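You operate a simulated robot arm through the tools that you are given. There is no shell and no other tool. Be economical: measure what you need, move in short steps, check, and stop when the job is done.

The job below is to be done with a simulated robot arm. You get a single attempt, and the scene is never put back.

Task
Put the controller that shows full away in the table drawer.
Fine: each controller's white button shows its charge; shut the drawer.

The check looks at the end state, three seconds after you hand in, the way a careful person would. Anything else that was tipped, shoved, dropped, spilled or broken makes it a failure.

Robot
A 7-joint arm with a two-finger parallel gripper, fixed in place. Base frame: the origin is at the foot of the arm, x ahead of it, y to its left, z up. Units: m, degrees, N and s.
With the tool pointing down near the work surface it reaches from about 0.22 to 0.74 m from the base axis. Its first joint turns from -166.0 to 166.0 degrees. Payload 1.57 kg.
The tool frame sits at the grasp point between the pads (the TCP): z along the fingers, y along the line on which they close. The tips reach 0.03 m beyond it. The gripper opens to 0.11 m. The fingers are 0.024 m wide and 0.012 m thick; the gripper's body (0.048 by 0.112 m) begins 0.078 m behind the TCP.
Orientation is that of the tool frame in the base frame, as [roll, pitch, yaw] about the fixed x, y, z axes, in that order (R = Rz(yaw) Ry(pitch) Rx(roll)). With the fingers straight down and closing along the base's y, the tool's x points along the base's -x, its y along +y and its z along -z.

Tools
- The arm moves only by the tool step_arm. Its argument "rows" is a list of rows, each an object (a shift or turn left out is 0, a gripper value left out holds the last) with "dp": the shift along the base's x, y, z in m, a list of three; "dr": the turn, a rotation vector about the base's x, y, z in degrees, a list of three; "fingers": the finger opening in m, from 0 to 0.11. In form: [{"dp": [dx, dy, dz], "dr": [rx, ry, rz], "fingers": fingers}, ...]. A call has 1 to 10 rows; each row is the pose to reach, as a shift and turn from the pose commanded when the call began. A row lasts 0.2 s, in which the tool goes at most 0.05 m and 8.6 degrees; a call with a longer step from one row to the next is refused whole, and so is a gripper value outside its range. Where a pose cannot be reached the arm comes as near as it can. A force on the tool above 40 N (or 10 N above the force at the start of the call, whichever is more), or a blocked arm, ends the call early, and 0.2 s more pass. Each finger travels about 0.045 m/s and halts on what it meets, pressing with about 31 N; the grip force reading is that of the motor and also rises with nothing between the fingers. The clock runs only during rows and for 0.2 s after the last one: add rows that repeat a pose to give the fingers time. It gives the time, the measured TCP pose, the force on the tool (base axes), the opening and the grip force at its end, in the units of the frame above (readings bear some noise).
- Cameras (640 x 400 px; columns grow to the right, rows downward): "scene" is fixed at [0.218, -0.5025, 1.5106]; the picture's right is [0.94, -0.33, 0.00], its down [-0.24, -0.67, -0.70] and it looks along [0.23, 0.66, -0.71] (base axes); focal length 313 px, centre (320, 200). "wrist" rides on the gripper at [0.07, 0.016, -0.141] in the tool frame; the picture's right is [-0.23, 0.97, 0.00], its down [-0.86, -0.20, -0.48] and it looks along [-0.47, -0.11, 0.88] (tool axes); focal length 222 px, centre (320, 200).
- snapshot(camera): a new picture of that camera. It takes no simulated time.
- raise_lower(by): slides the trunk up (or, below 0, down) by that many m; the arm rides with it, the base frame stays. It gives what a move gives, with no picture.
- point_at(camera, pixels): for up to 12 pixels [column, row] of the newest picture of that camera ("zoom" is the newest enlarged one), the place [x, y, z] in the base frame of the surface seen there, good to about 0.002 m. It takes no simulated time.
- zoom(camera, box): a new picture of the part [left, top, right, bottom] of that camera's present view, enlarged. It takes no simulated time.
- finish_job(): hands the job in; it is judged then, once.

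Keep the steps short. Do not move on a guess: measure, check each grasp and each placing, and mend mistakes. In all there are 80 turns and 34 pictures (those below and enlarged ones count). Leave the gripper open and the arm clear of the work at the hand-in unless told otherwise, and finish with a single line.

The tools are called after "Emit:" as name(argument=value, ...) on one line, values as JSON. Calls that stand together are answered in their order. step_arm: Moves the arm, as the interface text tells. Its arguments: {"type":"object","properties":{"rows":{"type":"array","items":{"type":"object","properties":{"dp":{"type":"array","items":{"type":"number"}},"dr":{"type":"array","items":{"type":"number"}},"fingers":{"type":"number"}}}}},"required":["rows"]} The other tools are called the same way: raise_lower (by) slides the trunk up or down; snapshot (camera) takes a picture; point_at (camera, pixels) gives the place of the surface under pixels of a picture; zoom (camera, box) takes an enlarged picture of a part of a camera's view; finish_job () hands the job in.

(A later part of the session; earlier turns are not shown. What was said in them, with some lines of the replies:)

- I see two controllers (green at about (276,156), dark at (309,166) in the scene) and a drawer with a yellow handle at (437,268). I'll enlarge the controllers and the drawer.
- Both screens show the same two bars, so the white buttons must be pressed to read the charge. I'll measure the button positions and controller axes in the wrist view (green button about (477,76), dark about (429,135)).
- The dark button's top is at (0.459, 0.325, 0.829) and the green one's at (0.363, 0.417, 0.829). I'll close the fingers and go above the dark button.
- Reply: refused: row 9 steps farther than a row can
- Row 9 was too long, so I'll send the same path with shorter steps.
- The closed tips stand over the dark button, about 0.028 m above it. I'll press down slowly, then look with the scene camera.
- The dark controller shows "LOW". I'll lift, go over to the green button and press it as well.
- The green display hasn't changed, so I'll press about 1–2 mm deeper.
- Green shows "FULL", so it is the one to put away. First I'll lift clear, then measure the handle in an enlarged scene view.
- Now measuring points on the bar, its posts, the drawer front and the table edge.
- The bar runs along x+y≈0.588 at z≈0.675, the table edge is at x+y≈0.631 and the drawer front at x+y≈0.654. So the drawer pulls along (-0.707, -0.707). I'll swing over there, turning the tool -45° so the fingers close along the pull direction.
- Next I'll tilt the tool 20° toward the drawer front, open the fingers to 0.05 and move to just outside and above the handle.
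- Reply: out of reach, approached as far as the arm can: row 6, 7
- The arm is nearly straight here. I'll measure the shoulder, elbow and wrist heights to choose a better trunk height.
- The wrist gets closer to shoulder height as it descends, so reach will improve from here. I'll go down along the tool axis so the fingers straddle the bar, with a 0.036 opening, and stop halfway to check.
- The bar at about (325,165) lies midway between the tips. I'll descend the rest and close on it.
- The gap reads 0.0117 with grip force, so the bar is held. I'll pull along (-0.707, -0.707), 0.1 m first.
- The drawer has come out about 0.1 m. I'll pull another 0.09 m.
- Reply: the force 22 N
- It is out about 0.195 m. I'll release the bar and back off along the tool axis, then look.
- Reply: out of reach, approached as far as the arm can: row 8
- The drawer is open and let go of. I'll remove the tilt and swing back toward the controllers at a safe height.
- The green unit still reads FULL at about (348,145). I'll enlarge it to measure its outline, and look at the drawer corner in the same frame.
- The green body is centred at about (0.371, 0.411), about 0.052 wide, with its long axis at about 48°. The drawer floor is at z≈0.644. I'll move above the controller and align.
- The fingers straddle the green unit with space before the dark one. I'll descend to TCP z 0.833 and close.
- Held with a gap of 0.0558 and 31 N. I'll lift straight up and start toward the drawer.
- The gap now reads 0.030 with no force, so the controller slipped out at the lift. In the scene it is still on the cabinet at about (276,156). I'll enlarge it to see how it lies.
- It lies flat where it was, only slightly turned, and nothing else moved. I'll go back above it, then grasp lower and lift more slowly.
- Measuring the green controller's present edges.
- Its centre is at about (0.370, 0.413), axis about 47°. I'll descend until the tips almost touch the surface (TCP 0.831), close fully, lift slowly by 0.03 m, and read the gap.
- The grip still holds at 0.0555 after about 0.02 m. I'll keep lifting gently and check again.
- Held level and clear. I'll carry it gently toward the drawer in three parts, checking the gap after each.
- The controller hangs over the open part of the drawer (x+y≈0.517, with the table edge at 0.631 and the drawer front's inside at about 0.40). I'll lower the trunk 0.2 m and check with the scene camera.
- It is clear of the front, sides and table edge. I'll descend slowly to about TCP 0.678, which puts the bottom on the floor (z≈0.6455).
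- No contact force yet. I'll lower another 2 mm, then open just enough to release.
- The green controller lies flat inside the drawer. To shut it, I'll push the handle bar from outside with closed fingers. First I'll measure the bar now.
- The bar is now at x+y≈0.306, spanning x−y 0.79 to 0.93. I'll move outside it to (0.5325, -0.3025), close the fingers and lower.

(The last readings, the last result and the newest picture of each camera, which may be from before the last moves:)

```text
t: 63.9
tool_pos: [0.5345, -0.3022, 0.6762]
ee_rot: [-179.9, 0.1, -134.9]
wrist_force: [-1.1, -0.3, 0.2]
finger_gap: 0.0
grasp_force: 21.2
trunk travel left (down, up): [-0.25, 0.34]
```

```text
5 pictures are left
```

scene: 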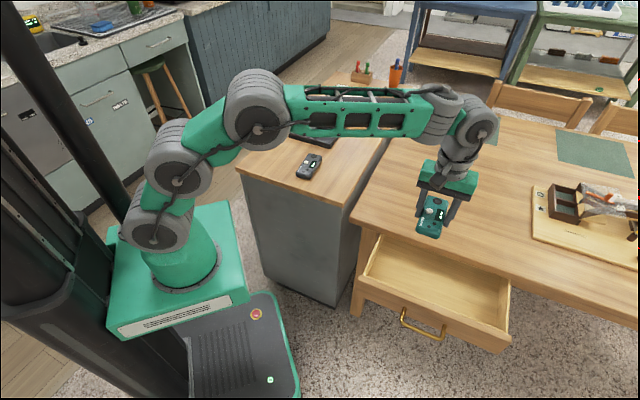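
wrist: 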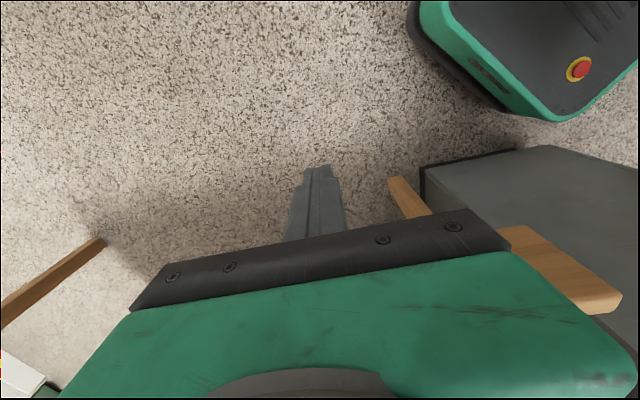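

The tips are outside the bar and below its height. I'll push slowly along (+0.707, +0.707).

Emit:
step_arm(rows=[{"dp": [0.008, 0.008, 0]}, {"dp": [0.016, 0.016, 0]}, {"dp": [0.024, 0.024, 0]}, {"dp": [0.032, 0.032, 0]}, {"dp": [0.041, 0.041, 0]}, {"dp": [0.051, 0.051, 0]}, {"dp": [0.062, 0.062, 0]}, {"dp": [0.073, 0.073, 0]}, {"dp": [0.084, 0.084, 0]}, {"dp": [0.095, 0.095, 0]}])

Emit:
step_arm(rows=[{"dp": [0.01, 0.01, 0]}, {"dp": [0.02, 0.02, 0]}, {"dp": [0.03, 0.03, 0]}, {"dp": [0.04, 0.04, 0]}, {"dp": [0.05, 0.05, 0]}, {"dp": [0.056, 0.056, 0]}, {"dp": [0.062, 0.062, 0]}])

Emit:
zoom(camera="scene", box=[340, 180, 560, 340])

```text
t: 66.0
tool_pos: [0.6281, -0.2062, 0.6749]
ee_rot: [-180.0, 0.1, -134.9]
wrist_force: [0.4, -0.1, -0.3]
finger_gap: 0.0
grasp_force: 21.2
trunk travel left (down, up): [-0.25, 0.34]
```

```text
t: 67.7
tool_pos: [0.6937, -0.1443, 0.6744]
ee_rot: [-180.0, 0.3, -135.0]
wrist_force: [-0.1, 0.6, -0.3]
finger_gap: 0.0001
grasp_force: 21.5
trunk travel left (down, up): [-0.25, 0.34]
```

```text
2.50 times, centred on (450, 260) of scene
```

zoom: 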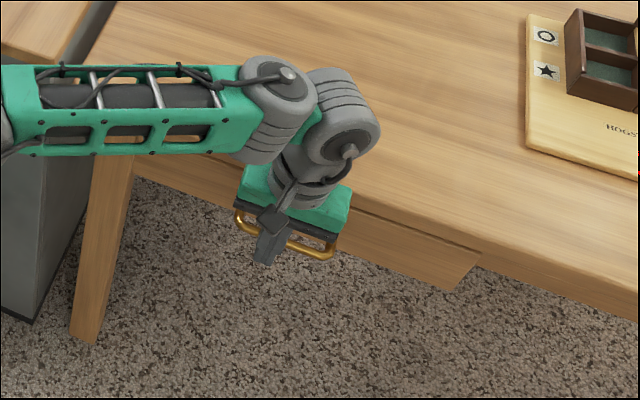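

About 9 mm of travel remains (TCP x+y=0.549). I'll keep pushing in small steps until the force rises.

Emit:
step_arm(rows=[{"dp": [0.003, 0.003, 0]}, {"dp": [0.006, 0.006, 0]}, {"dp": [0.008, 0.008, 0]}, {"dp": [0.01, 0.01, 0]}, {"dp": [0.012, 0.012, 0]}, {"dp": [0.013, 0.013, 0]}])

```text
t: 69.0
tool_pos: [0.7045, -0.1331, 0.6726]
ee_rot: [-180.0, 0.0, -135.0]
wrist_force: [-7.7, -6.1, 3.2]
finger_gap: 0.0001
grasp_force: 21.5
trunk travel left (down, up): [-0.25, 0.34]
```

The force has risen to about 10 N, so the drawer is probably at its stop. I'll back off, open the fingers, lift, and measure the handle.

Emit:
step_arm(rows=[{"dp": [-0.015, -0.015, 0]}, {"dp": [-0.04, -0.04, 0.01]}, {"dp": [-0.065, -0.065, 0.03]}, {"dp": [-0.09, -0.09, 0.06], "fingers": 0.08}, {"dp": [-0.115, -0.115, 0.09]}, {"dp": [-0.14, -0.14, 0.12]}, {"dp": [-0.165, -0.15, 0.15]}, {"dp": [-0.2, -0.15, 0.17]}])

Emit:
raise_lower(by=0.2)

Emit:
snapshot(camera="scene")

Emit:
point_at(camera="scene", pixels=[[428, 269], [436, 272], [444, 275], [476, 275], [500, 285]])

```text
t: 70.8
tool_pos: [0.5052, -0.2839, 0.8431]
ee_rot: [179.9, 0.1, -134.9]
wrist_force: [-0.5, 0.6, -0.4]
finger_gap: 0.0801
grasp_force: 0.1
trunk travel left (down, up): [-0.25, 0.34]
```

```text
t: 73.0
tool_pos: [0.5074, -0.2837, 1.0437]
ee_rot: [-180.0, 0.1, -134.9]
wrist_force: [-0.9, -0.1, 0.6]
finger_gap: 0.0802
grasp_force: 0.0
trunk travel left (down, up): [-0.45, 0.14]
```

```text
3 pictures are left
```

scene: 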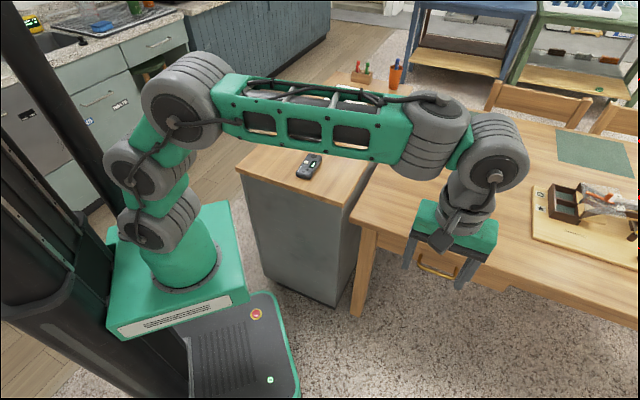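

```text
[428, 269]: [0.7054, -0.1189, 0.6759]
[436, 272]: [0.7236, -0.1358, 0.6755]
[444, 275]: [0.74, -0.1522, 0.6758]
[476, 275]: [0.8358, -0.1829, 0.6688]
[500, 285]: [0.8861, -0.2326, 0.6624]
```

The bar is back at x+y≈0.588 and the front at 0.653, the same as at the start, so the drawer is fully shut. The dark controller and the dock are undisturbed, the gripper is open and the arm is clear. Handing in.

Emit:
finish_job()

```text
The job is handed in.
```

The green controller showed FULL and is now in the table drawer, which is shut; the dark one showed LOW and stays on the cabinet.
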